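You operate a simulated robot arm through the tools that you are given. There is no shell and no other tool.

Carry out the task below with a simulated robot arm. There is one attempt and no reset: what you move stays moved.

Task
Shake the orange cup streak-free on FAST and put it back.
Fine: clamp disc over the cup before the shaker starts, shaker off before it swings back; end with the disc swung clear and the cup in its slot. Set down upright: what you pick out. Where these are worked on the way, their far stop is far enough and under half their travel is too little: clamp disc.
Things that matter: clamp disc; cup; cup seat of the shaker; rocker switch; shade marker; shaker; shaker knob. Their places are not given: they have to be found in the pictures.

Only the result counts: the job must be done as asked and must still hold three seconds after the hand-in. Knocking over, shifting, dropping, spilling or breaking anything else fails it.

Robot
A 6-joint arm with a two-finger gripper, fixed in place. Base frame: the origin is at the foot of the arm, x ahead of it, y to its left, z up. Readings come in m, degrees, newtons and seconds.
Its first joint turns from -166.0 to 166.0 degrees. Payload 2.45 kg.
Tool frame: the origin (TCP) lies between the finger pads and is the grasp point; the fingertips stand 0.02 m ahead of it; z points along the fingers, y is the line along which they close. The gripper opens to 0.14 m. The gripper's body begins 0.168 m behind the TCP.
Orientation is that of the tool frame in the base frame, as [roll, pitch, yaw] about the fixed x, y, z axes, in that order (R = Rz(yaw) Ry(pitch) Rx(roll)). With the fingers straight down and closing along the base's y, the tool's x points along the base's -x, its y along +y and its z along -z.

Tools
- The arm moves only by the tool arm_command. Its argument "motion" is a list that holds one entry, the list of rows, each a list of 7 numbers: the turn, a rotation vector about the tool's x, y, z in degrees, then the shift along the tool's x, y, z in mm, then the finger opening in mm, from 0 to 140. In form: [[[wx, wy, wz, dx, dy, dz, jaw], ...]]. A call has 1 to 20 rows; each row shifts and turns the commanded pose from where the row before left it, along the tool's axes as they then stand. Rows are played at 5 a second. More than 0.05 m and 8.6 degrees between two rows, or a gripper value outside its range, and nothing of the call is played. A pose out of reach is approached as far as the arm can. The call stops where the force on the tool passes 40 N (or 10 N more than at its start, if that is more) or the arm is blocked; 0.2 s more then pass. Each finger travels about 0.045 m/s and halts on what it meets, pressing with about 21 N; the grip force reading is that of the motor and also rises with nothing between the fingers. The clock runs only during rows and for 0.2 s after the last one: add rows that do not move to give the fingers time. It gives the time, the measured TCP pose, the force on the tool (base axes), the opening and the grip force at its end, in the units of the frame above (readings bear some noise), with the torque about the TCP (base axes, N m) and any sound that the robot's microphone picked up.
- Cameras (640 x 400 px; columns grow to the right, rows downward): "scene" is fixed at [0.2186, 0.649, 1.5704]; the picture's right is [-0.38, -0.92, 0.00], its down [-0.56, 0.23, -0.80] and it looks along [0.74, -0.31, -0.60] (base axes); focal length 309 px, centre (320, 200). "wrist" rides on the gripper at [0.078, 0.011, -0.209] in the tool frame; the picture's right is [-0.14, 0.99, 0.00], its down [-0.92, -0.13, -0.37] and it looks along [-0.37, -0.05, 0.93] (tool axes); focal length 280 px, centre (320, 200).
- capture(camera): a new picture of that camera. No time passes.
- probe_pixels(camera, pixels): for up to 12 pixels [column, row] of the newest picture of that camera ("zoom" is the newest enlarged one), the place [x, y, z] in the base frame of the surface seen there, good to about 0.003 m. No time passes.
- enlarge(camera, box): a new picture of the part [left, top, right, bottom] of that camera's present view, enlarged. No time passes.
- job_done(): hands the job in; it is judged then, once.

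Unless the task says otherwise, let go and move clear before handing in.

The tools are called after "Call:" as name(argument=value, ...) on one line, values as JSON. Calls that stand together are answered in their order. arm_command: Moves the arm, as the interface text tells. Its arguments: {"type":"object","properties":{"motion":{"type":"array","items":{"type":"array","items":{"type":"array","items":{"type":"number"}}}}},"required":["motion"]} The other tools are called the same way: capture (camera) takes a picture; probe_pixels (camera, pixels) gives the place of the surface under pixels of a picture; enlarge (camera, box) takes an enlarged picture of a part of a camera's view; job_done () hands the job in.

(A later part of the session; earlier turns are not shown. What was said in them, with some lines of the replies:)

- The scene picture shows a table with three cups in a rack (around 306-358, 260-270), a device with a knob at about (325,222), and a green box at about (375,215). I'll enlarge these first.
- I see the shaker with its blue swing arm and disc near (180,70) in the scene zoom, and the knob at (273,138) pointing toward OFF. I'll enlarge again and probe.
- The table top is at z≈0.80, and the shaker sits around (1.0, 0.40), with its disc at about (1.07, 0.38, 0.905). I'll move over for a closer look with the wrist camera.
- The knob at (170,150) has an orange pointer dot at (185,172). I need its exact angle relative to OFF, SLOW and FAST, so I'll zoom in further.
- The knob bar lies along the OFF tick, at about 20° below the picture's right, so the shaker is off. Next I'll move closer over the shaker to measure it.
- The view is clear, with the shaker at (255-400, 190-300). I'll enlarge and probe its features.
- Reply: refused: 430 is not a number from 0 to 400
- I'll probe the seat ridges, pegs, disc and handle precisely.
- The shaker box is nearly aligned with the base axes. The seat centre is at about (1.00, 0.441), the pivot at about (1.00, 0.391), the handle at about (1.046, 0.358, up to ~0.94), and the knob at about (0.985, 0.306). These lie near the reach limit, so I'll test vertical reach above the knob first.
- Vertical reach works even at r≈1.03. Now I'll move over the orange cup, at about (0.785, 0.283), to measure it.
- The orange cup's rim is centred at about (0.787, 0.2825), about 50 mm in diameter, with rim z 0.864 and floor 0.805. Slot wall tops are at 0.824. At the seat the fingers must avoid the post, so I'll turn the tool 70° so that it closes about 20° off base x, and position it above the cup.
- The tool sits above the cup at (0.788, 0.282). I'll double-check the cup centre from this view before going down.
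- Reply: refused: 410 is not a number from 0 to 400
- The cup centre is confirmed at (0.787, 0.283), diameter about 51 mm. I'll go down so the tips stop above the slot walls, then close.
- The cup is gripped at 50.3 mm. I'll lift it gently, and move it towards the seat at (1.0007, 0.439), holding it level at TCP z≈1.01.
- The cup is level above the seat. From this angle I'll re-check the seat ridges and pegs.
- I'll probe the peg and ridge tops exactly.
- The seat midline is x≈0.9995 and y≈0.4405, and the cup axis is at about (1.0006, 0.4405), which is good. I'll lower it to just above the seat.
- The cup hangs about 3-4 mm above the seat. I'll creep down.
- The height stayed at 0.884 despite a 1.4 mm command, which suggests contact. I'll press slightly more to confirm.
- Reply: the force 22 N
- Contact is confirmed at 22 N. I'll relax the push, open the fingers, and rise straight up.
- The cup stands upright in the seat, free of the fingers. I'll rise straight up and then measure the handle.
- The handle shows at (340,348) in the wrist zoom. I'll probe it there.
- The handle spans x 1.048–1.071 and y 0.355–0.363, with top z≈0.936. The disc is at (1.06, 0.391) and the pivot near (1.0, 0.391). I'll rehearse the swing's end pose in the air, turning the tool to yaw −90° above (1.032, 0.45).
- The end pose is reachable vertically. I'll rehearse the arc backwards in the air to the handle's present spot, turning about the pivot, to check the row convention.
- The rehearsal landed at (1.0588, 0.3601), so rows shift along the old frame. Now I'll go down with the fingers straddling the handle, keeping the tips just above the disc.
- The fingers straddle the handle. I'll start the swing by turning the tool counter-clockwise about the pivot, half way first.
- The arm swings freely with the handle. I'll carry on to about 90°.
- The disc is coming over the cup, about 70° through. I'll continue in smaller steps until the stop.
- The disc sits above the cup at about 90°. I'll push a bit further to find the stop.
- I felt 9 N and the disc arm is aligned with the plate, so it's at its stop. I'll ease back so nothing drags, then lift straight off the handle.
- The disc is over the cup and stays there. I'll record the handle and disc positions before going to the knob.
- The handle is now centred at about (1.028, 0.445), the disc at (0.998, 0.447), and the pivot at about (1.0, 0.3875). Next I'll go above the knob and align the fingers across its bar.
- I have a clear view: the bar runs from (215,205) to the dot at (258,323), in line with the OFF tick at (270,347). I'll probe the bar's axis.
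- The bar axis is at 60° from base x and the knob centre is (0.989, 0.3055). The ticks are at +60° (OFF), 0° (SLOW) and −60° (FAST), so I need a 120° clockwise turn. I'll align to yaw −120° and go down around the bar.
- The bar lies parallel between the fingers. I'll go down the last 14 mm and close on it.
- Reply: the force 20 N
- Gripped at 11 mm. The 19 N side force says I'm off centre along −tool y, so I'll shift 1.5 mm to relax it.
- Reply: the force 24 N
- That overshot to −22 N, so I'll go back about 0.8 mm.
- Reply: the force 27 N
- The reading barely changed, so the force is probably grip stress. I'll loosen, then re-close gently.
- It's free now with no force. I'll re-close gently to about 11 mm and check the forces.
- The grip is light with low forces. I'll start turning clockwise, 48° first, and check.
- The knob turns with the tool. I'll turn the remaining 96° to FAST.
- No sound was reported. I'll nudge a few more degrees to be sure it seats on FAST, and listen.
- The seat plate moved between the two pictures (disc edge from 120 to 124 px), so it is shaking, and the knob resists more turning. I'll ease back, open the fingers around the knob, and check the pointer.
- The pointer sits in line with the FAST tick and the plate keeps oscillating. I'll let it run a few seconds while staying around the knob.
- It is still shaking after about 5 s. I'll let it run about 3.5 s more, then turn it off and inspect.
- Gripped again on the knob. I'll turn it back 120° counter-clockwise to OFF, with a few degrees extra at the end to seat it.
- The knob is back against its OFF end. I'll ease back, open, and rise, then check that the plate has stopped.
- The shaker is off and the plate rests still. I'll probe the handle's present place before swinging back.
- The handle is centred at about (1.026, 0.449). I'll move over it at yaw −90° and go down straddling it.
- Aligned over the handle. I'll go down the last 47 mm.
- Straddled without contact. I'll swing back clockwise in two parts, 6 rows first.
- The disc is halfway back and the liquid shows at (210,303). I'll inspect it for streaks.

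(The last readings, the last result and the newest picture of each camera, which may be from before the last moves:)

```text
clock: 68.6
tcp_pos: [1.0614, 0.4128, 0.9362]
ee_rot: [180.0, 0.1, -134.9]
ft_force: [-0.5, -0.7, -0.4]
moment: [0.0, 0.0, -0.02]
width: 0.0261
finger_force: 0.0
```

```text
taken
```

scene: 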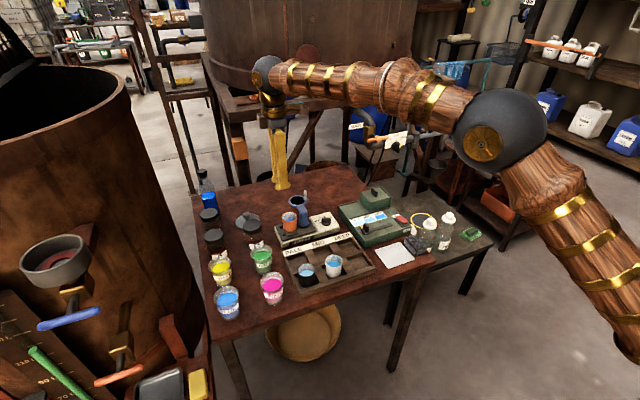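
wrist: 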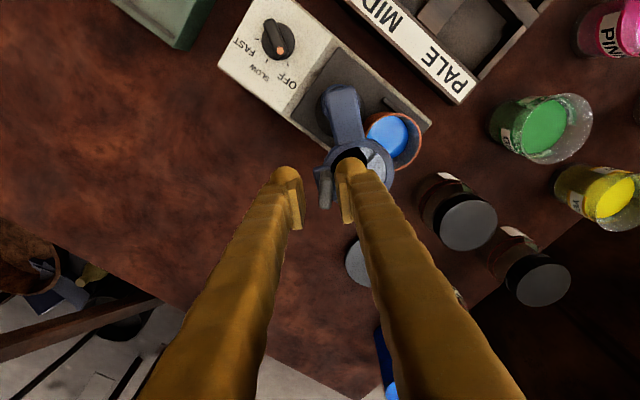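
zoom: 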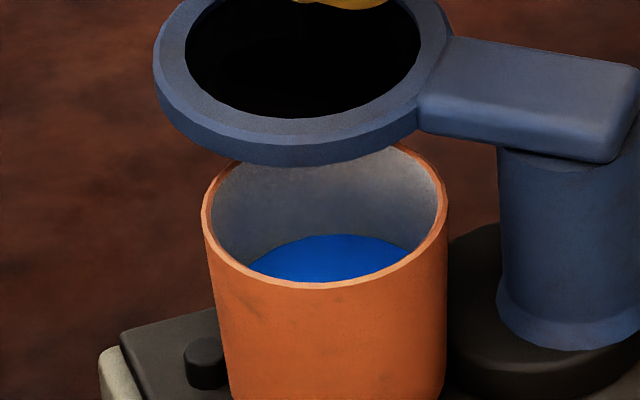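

The liquid now looks uniform blue. I'll continue swinging the disc clear to its stop.

Call:
arm_command(motion=[[[0, 0, 7.5, 4.04, -7.67, 0, 26], [0, 0, 7.5, 4.04, -7.67, 0, 26], [0, 0, 7.5, 4.04, -7.67, 0, 26], [0, 0, 7.5, 4.04, -7.67, 0, 26], [0, 0, 7.5, 4.04, -7.67, 0, 26], [0, 0, 7.5, 4.04, -7.67, 0, 26], [0, 0, 3.75, 1.96, -3.9, 0, 26], [0, 0, 3.75, 1.96, -3.9, 0, 26], [0, 0, 0, 0, 0, 0, 26]]])

Call:
enlarge(camera="scene", box=[265, 175, 345, 235])

Call:
enlarge(camera="wrist", box=[260, 90, 420, 210])

```text
clock: 70.6
tcp_pos: [1.0567, 0.3537, 0.9341]
ee_rot: [-179.9, 0.0, 172.6]
ft_force: [0.5, 0.4, -0.1]
moment: [0.02, -0.01, -0.01]
width: 0.026
finger_force: 0.0
```

```text
6.67 times, centred on (305, 205) of scene
```

zoom: 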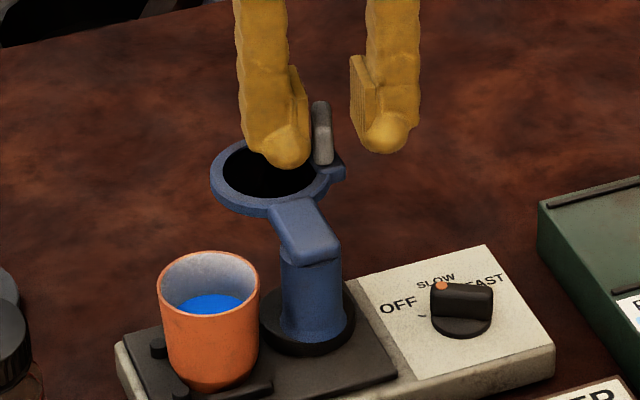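

```text
3.33 times, centred on (340, 150) of wrist
```

zoom: 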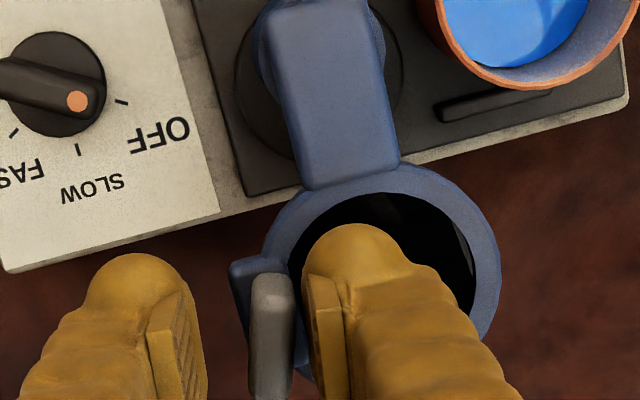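

The disc is nearly clear. I'll push a few more degrees until it meets the stop.

Call:
arm_command(motion=[[[0, 0, 3.75, 1.96, -3.9, 0, 26], [0, 0, 3.75, 1.96, -3.9, 0, 26], [0, 0, 0, 0, 0, 0, 26]]])

Call:
enlarge(camera="wrist", box=[260, 90, 420, 210])

```text
clock: 71.4
tcp_pos: [1.05, 0.347, 0.9344]
ee_rot: [180.0, 0.0, 165.0]
ft_force: [0.3, 1.6, 0.6]
moment: [0.04, 0.02, 0.0]
width: 0.027
finger_force: 0.5
```

```text
3.33 times, centred on (340, 150) of wrist
```

zoom: 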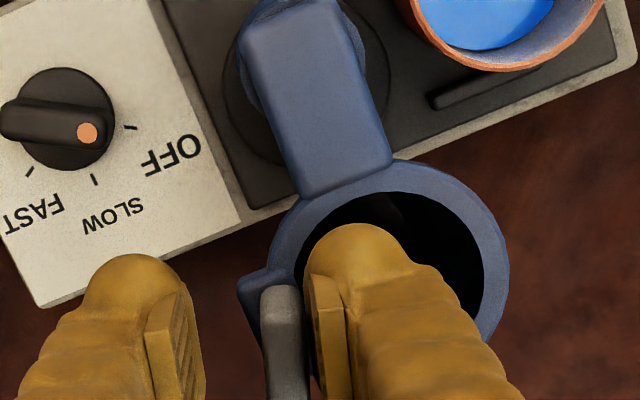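

Contact is light. One more small push will confirm the stop.

Call:
arm_command(motion=[[[0, 0, 2.5, 1.3, -2.6, 0, 26], [0, 0, 0, 0, 0, 0, 26]]])

Call:
enlarge(camera="scene", box=[265, 175, 345, 235])

```text
clock: 72.0
tcp_pos: [1.0492, 0.3436, 0.9357]
ee_rot: [180.0, -0.1, 162.5]
ft_force: [2.9, 3.9, -0.4]
moment: [0.06, -0.02, -0.06]
width: 0.0299
finger_force: 2.6
```

```text
6.67 times, centred on (305, 205) of scene
```

zoom: 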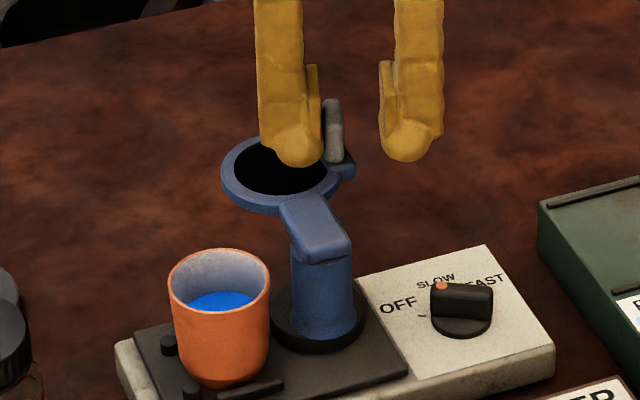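

The disc is at its stop, and the plate moved slightly with that last push, so that's enough. I'll back off, open a bit and lift away.

Call:
arm_command(motion=[[[0, 0, -3.75, -1.64, 4.02, 0, 30], [0, 0, -1.9, -0.8, 2.0, 0, 36], [0, 0, 0, 0, 0, 0, 36], [0, 0, 0, 0, 0, -10, 36], [0, 0, 0, 0, 0, -30, 36], [0, 0, 0, 0, 0, -40, 36], [0, 0, 0, 0, 0, -20, 36], [0, 0, 0, 0, 0, 0, 80], [0, 0, 0, 0, 0, 0, 80]]])

Call:
enlarge(camera="scene", box=[265, 175, 345, 235])

Call:
capture(camera="wrist")

Call:
enlarge(camera="wrist", box=[320, 50, 440, 140])

```text
clock: 74.0
tcp_pos: [1.0524, 0.3486, 1.036]
ee_rot: [179.9, 0.0, 168.3]
ft_force: [0.1, -0.6, 0.8]
moment: [-0.01, -0.01, 0.01]
width: 0.0798
finger_force: 0.0
```

```text
6.67 times, centred on (305, 205) of scene
```

zoom: 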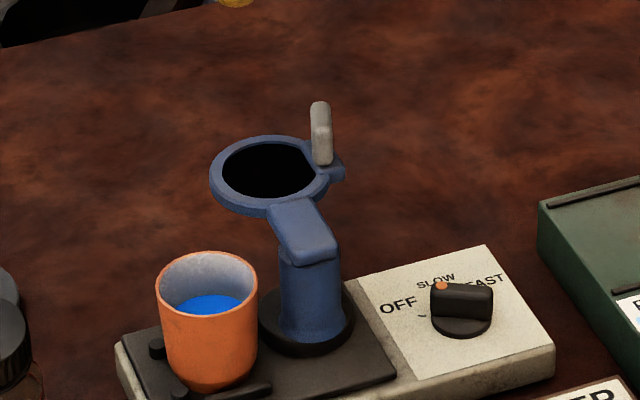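

```text
taken
```

wrist: 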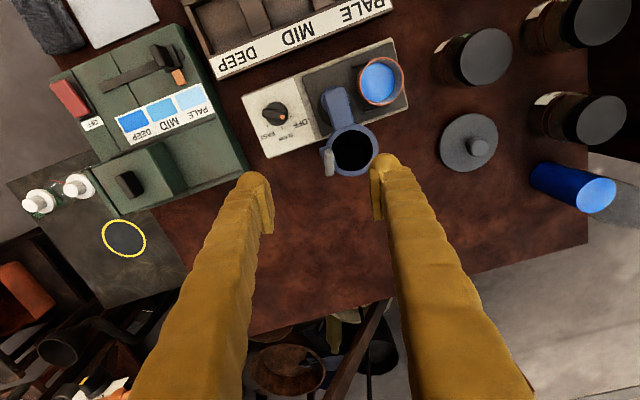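

```text
4.44 times, centred on (380, 95) of wrist
```

zoom: 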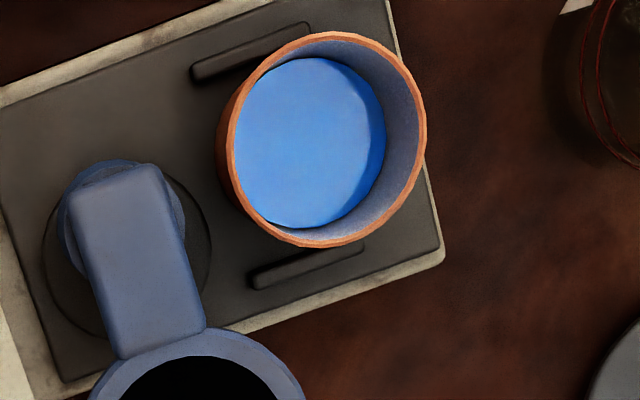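

The disc is clear, the plate is back at rest, and the liquid looks even. I'll probe the cup rim for the pick-up.

Call:
probe_pixels(camera="zoom", pixels=[[232, 150], [424, 140], [325, 35], [300, 243], [250, 85], [400, 200], [310, 140]])

```text
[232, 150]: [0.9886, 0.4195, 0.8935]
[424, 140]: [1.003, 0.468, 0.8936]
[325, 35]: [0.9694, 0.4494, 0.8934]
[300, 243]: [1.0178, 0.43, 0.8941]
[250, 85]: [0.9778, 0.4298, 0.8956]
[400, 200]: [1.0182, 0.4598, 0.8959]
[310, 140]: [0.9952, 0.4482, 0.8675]
```

The cup centre is at about (0.996, 0.443). I'll turn to yaw 110° and move above it.

Call:
arm_command(motion=[[[0, 0, 8.33, 0, 0, 0, 80], [0, 0, 8.33, 0, 0, 0, 80], [0, 0, 8.33, 0, 0, 0, 80], [0, 0, 8.33, 0, 0, 0, 80], [0, 0, 8.33, 0, 0, 0, 80], [0, 0, 8.33, 0, 0, 0, 80], [0, 0, 8.33, 0, 0, 0, 80], [0, 0, 0, 36, -6.9, 0, 80], [0, 0, 0, 36, -6.9, 0, 80], [0, 0, 0, 36, -6.9, 0, 76], [0, 0, 0, 0, 0, 0, 76]]])

Call:
capture(camera="wrist")

Call:
enlarge(camera="wrist", box=[280, 120, 360, 180])

Call:
probe_pixels(camera="zoom", pixels=[[200, 150], [320, 150], [320, 250], [400, 250]])

```text
clock: 76.4
tcp_pos: [0.9975, 0.444, 1.0355]
ee_rot: [-179.9, 0.0, 110.0]
ft_force: [1.4, 0.3, -0.7]
moment: [-0.01, -0.01, -0.03]
width: 0.0757
finger_force: 0.2
```

```text
taken
```

wrist: 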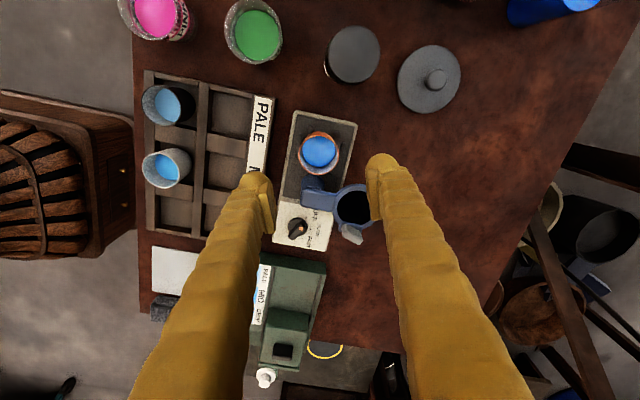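

```text
6.67 times, centred on (320, 150) of wrist
```

zoom: 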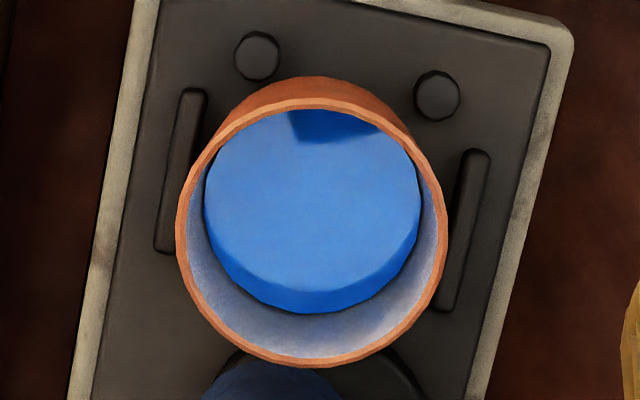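

```text
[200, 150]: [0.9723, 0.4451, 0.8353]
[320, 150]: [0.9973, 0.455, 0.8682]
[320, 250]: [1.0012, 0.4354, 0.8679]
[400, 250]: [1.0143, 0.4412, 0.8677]
```

The surface is even; the dark patch at the top is a reflection and the streaks are gone. I'll confirm the rim centre and descend.

Call:
probe_pixels(camera="zoom", pixels=[[180, 230], [444, 230], [318, 102], [308, 362], [215, 145], [420, 320]])

```text
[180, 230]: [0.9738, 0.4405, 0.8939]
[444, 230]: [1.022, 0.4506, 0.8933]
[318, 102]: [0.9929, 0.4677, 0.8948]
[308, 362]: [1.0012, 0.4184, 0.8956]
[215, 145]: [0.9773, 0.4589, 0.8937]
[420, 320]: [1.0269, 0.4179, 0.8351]
```

The cup centre (0.9975, 0.443) lies right under the TCP. I'll go down and grip.

Call:
arm_command(motion=[[[0, 0, 0, 0, 0, 40, 76], [0, 0, 0, 0, 0, 40, 76], [0, 0, 0, 0, 0, 35, 76], [0, 0, 0, 0, 0, 25, 76], [0, 0, 0, 0, 0, 10, 76], [0, 0, 0, 0, 0, 0, 64], [0, 0, 0, 0, 0, 0, 54], [0, 0, 0, 0, 0, 0, 45], [0, 0, 0, 0, 0, 0, 45], [0, 0, 0, 0, 0, 0, 45]]])

Call:
enlarge(camera="scene", box=[265, 175, 345, 235])

```text
clock: 78.6
tcp_pos: [0.9972, 0.4443, 0.8844]
ee_rot: [179.9, -0.1, 110.0]
ft_force: [-0.9, 0.4, -1.5]
moment: [0.01, 0.03, -0.01]
width: 0.0501
finger_force: 20.9
```

```text
6.67 times, centred on (305, 205) of scene
```

zoom: 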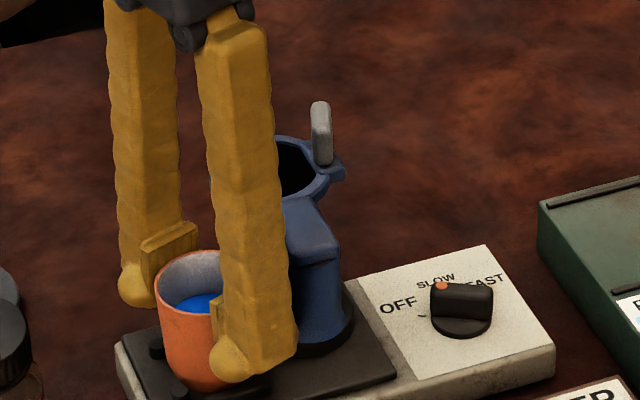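

Gripped at 50.1 mm. I'll lift gently and carry it back above the DEEP slot's front place at (0.787, 0.283).

Call:
arm_command(motion=[[[0, 0, 0, 0, 0, -8, 45], [0, 0, 0, 0, 0, -15, 45], [0, 0, 0, 0, 0, -25, 45], [0, 0, 0, 0, 0, -28, 45], [0, 0, 0, 0, 0, -25, 45], [0, 0, 0, 0, 0, -15, 45], [0, 0, 0, 0, 0, -8, 45], [0, 0, 0, -3.9, -12.7, 0, 45], [0, 0, 0, -7.8, -25, 0, 45], [0, 0, 0, -9.3, -30, 0, 45], [0, 0, 0, -9.3, -30, 0, 45], [0, 0, 0, -9.3, -30, 0, 45], [0, 0, 0, -9.3, -30, 0, 45], [0, 0, 0, -9.3, -30, 0, 45], [0, 0, 0, -9.3, -30, 0, 45], [0, 0, 0, -7, -22.3, 0, 45], [0, 0, 0, -4, -12.7, 0, 45], [0, 0, 0, 0, 0, 0, 45]]])

Call:
capture(camera="wrist")

Call:
enlarge(camera="scene", box=[310, 200, 406, 275])

```text
clock: 82.4
tcp_pos: [0.7865, 0.2843, 1.0085]
ee_rot: [180.0, 0.0, 110.0]
ft_force: [-0.1, 0.1, -0.6]
moment: [0.04, -0.01, -0.02]
width: 0.0501
finger_force: 20.8
```

```text
taken
```

wrist: 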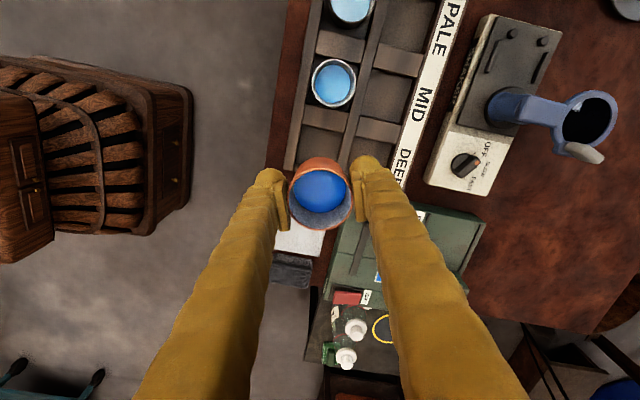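

```text
5.33 times, centred on (358, 238) of scene
```

zoom: 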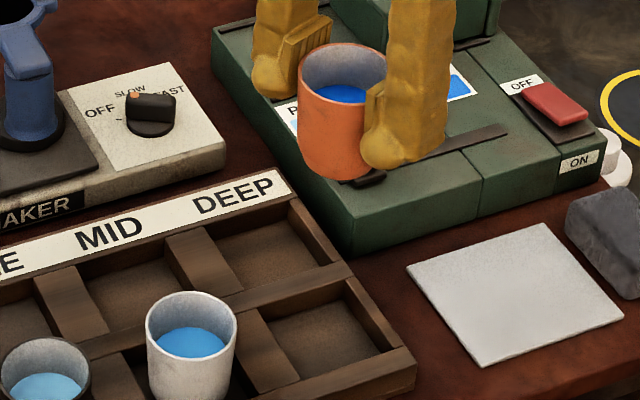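

The cup is level above its empty slot. I'll lower it to just above the slot floor.

Call:
arm_command(motion=[[[0, 0, 0, 0, 0, 20, 45], [0, 0, 0, 0, 0, 30, 45], [0, 0, 0, 0, 0, 30, 45], [0, 0, 0, 0, 0, 25, 45], [0, 0, 0, 0, 0, 20, 45], [0, 0, 0, 0, 0, 12, 45], [0, 0, 0, 0, 0, 8, 45], [0, 0, 0, 0, 0, 5, 45], [0, 0, 0, 0, 0, 0, 45]]])

Call:
enlarge(camera="scene", box=[310, 215, 406, 285])

```text
clock: 84.4
tcp_pos: [0.786, 0.2841, 0.8594]
ee_rot: [179.9, 0.0, 109.9]
ft_force: [0.8, 0.1, 0.1]
moment: [0.03, -0.03, 0.02]
width: 0.0496
finger_force: 21.5
```

```text
5.71 times, centred on (358, 250) of scene
```

zoom: 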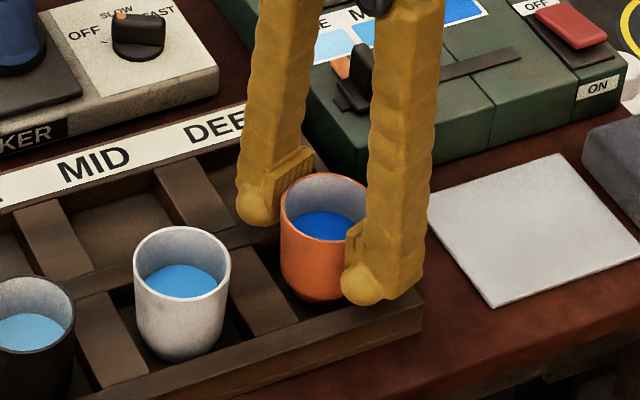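

The cup is inside the slot, about 5 mm above its floor. I'll creep down to contact.

Call:
arm_command(motion=[[[0, 0, 0, 0, 0, 1.5, 45], [0, 0, 0, 0, 0, 1.5, 45], [0, 0, 0, 0, 0, 1, 45], [0, 0, 0, 0, 0, 1, 45], [0, 0, 0, 0, 0, 0.7, 45], [0, 0, 0, 0, 0, 0, 45]]])

```text
clock: 85.8
tcp_pos: [0.7854, 0.2843, 0.8519]
ee_rot: [179.9, 0.0, 110.0]
ft_force: [-0.1, 0.1, 2.1]
moment: [0.01, -0.04, -0.05]
width: 0.0497
finger_force: 20.5
```

Call:
arm_command(motion=[[[0, 0, 0, 0, 0, 0.7, 45], [0, 0, 0, 0, 0, 0.7, 45], [0, 0, 0, 0, 0, 0, 45], [0, 0, 0, 0, 0, 0, 45]]])

Call:
enlarge(camera="scene", box=[340, 230, 388, 270])

```text
clock: 86.8
tcp_pos: [0.7869, 0.2828, 0.8524]
ee_rot: [179.9, 0.0, 110.1]
ft_force: [-3.3, 0.1, 21.3]
moment: [-0.05, -0.06, 0.02]
width: 0.0501
finger_force: 20.7
```

```text
10.00 times, centred on (364, 250) of scene
```

zoom: 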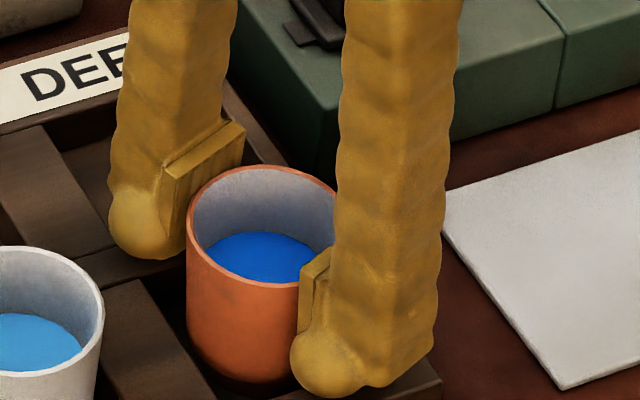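

It's down on the slot floor, with 21 N of contact. I'll relax, open and rise straight up.

Call:
arm_command(motion=[[[0, 0, 0, 0, 0, -1, 45], [0, 0, 0, 0, 0, -0.7, 45], [0, 0, 0, 0, 0, 0, 52], [0, 0, 0, 0, 0, 0, 60], [0, 0, 0, 0, 0, 0, 76], [0, 0, 0, 0, 0, 0, 76], [0, 0, 0, 0, 0, 0, 76], [0, 0, 0, 0, 0, -15, 76], [0, 0, 0, 0, 0, -30, 76], [0, 0, 0, 0, 0, -45, 76], [0, 0, 0, 0, 0, -45, 76], [0, 0, 0, 0, 0, -45, 76], [0, 0, 0, 0, 0, 0, 76]]])

Call:
capture(camera="scene")

Call:
enlarge(camera="scene", box=[270, 185, 398, 285])

Call:
enlarge(camera="wrist", box=[280, 110, 376, 190])

```text
clock: 89.6
tcp_pos: [0.7853, 0.2848, 1.0338]
ee_rot: [180.0, 0.0, 110.0]
ft_force: [-0.9, 0.2, -0.5]
moment: [0.03, -0.02, -0.03]
width: 0.0757
finger_force: 0.2
```

```text
taken
```

scene: 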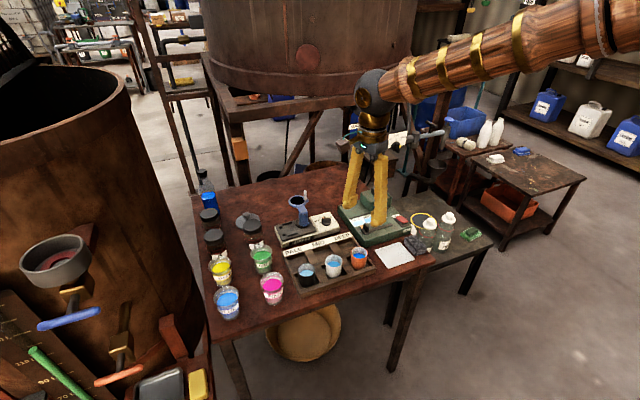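

```text
4.00 times, centred on (334, 235) of scene
```

zoom: 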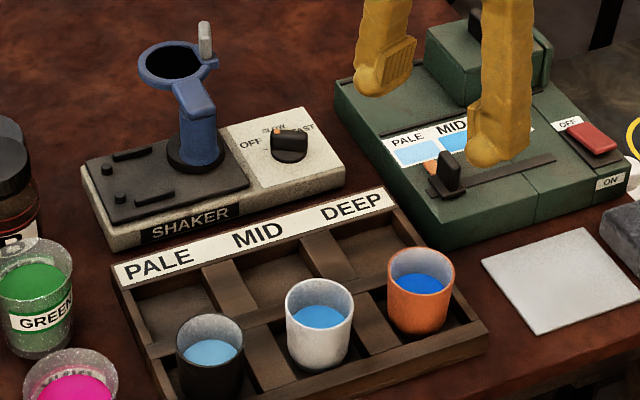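

```text
5.00 times, centred on (328, 150) of wrist
```

zoom: 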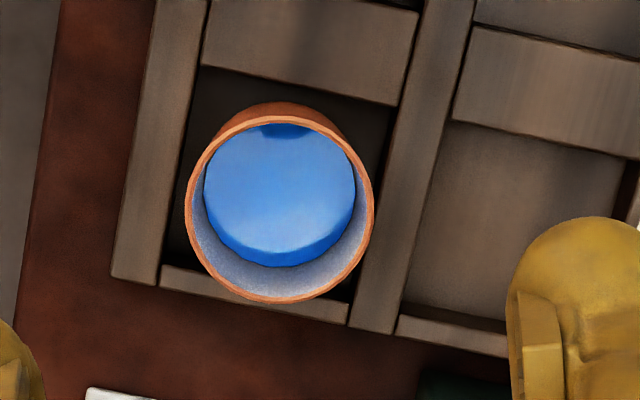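

The cup stands upright in its slot with an even blue surface, the disc is swung clear, and the knob is at OFF. I'll move the arm further up before handing in.

Call:
arm_command(motion=[[[0, 0, 0, 0, 0, -40, 76], [0, 0, 0, 0, 0, -40, 76], [0, 0, 0, 0, 0, -40, 76], [0, 0, 0, 0, 0, 0, 76]]])

Call:
enlarge(camera="scene", box=[270, 185, 398, 285])

```text
clock: 90.6
tcp_pos: [0.7858, 0.2856, 1.1519]
ee_rot: [-179.9, 0.0, 109.9]
ft_force: [-0.7, -0.3, -0.3]
moment: [-0.03, 0.01, 0.0]
width: 0.0763
finger_force: 0.1
```

```text
4.00 times, centred on (334, 235) of scene
```

zoom: 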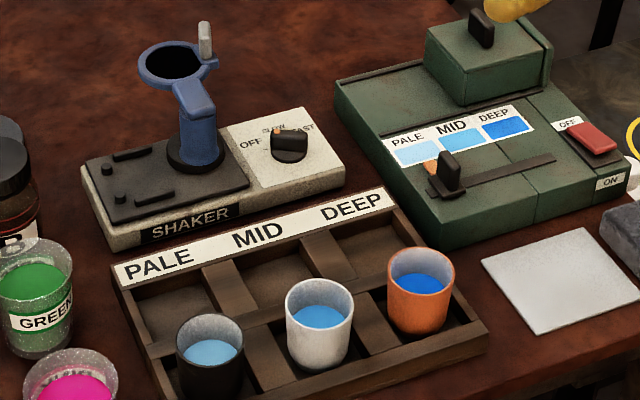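

The last picture shows the orange cup upright in its slot at (420,290), the disc clear at (175,65), the knob at OFF, and nothing else disturbed. I'm handing in.

Call:
job_done()

```text
The job is handed in.
```

The orange cup was shaken on FAST for about 8 seconds and is back upright in its slot in the rack. In the last close-up its blue surface was even, with no streaks left.

- **Clamp disc:** it was swung over the cup, to its stop, before the shaker started. It was swung back clear only after the knob was at OFF and the plate had stopped.
- **Knob:** it passed through SLOW on the way to FAST and back, since there is no other way round.
- **Everything else:** the last pictures show nothing else moved, and I did not touch the rocker switch or the shade marker.

The microphone reported no sound at any point. I confirmed the shaker was running by the plate's movement between pictures.

The job is handed in, but no verdict came back.
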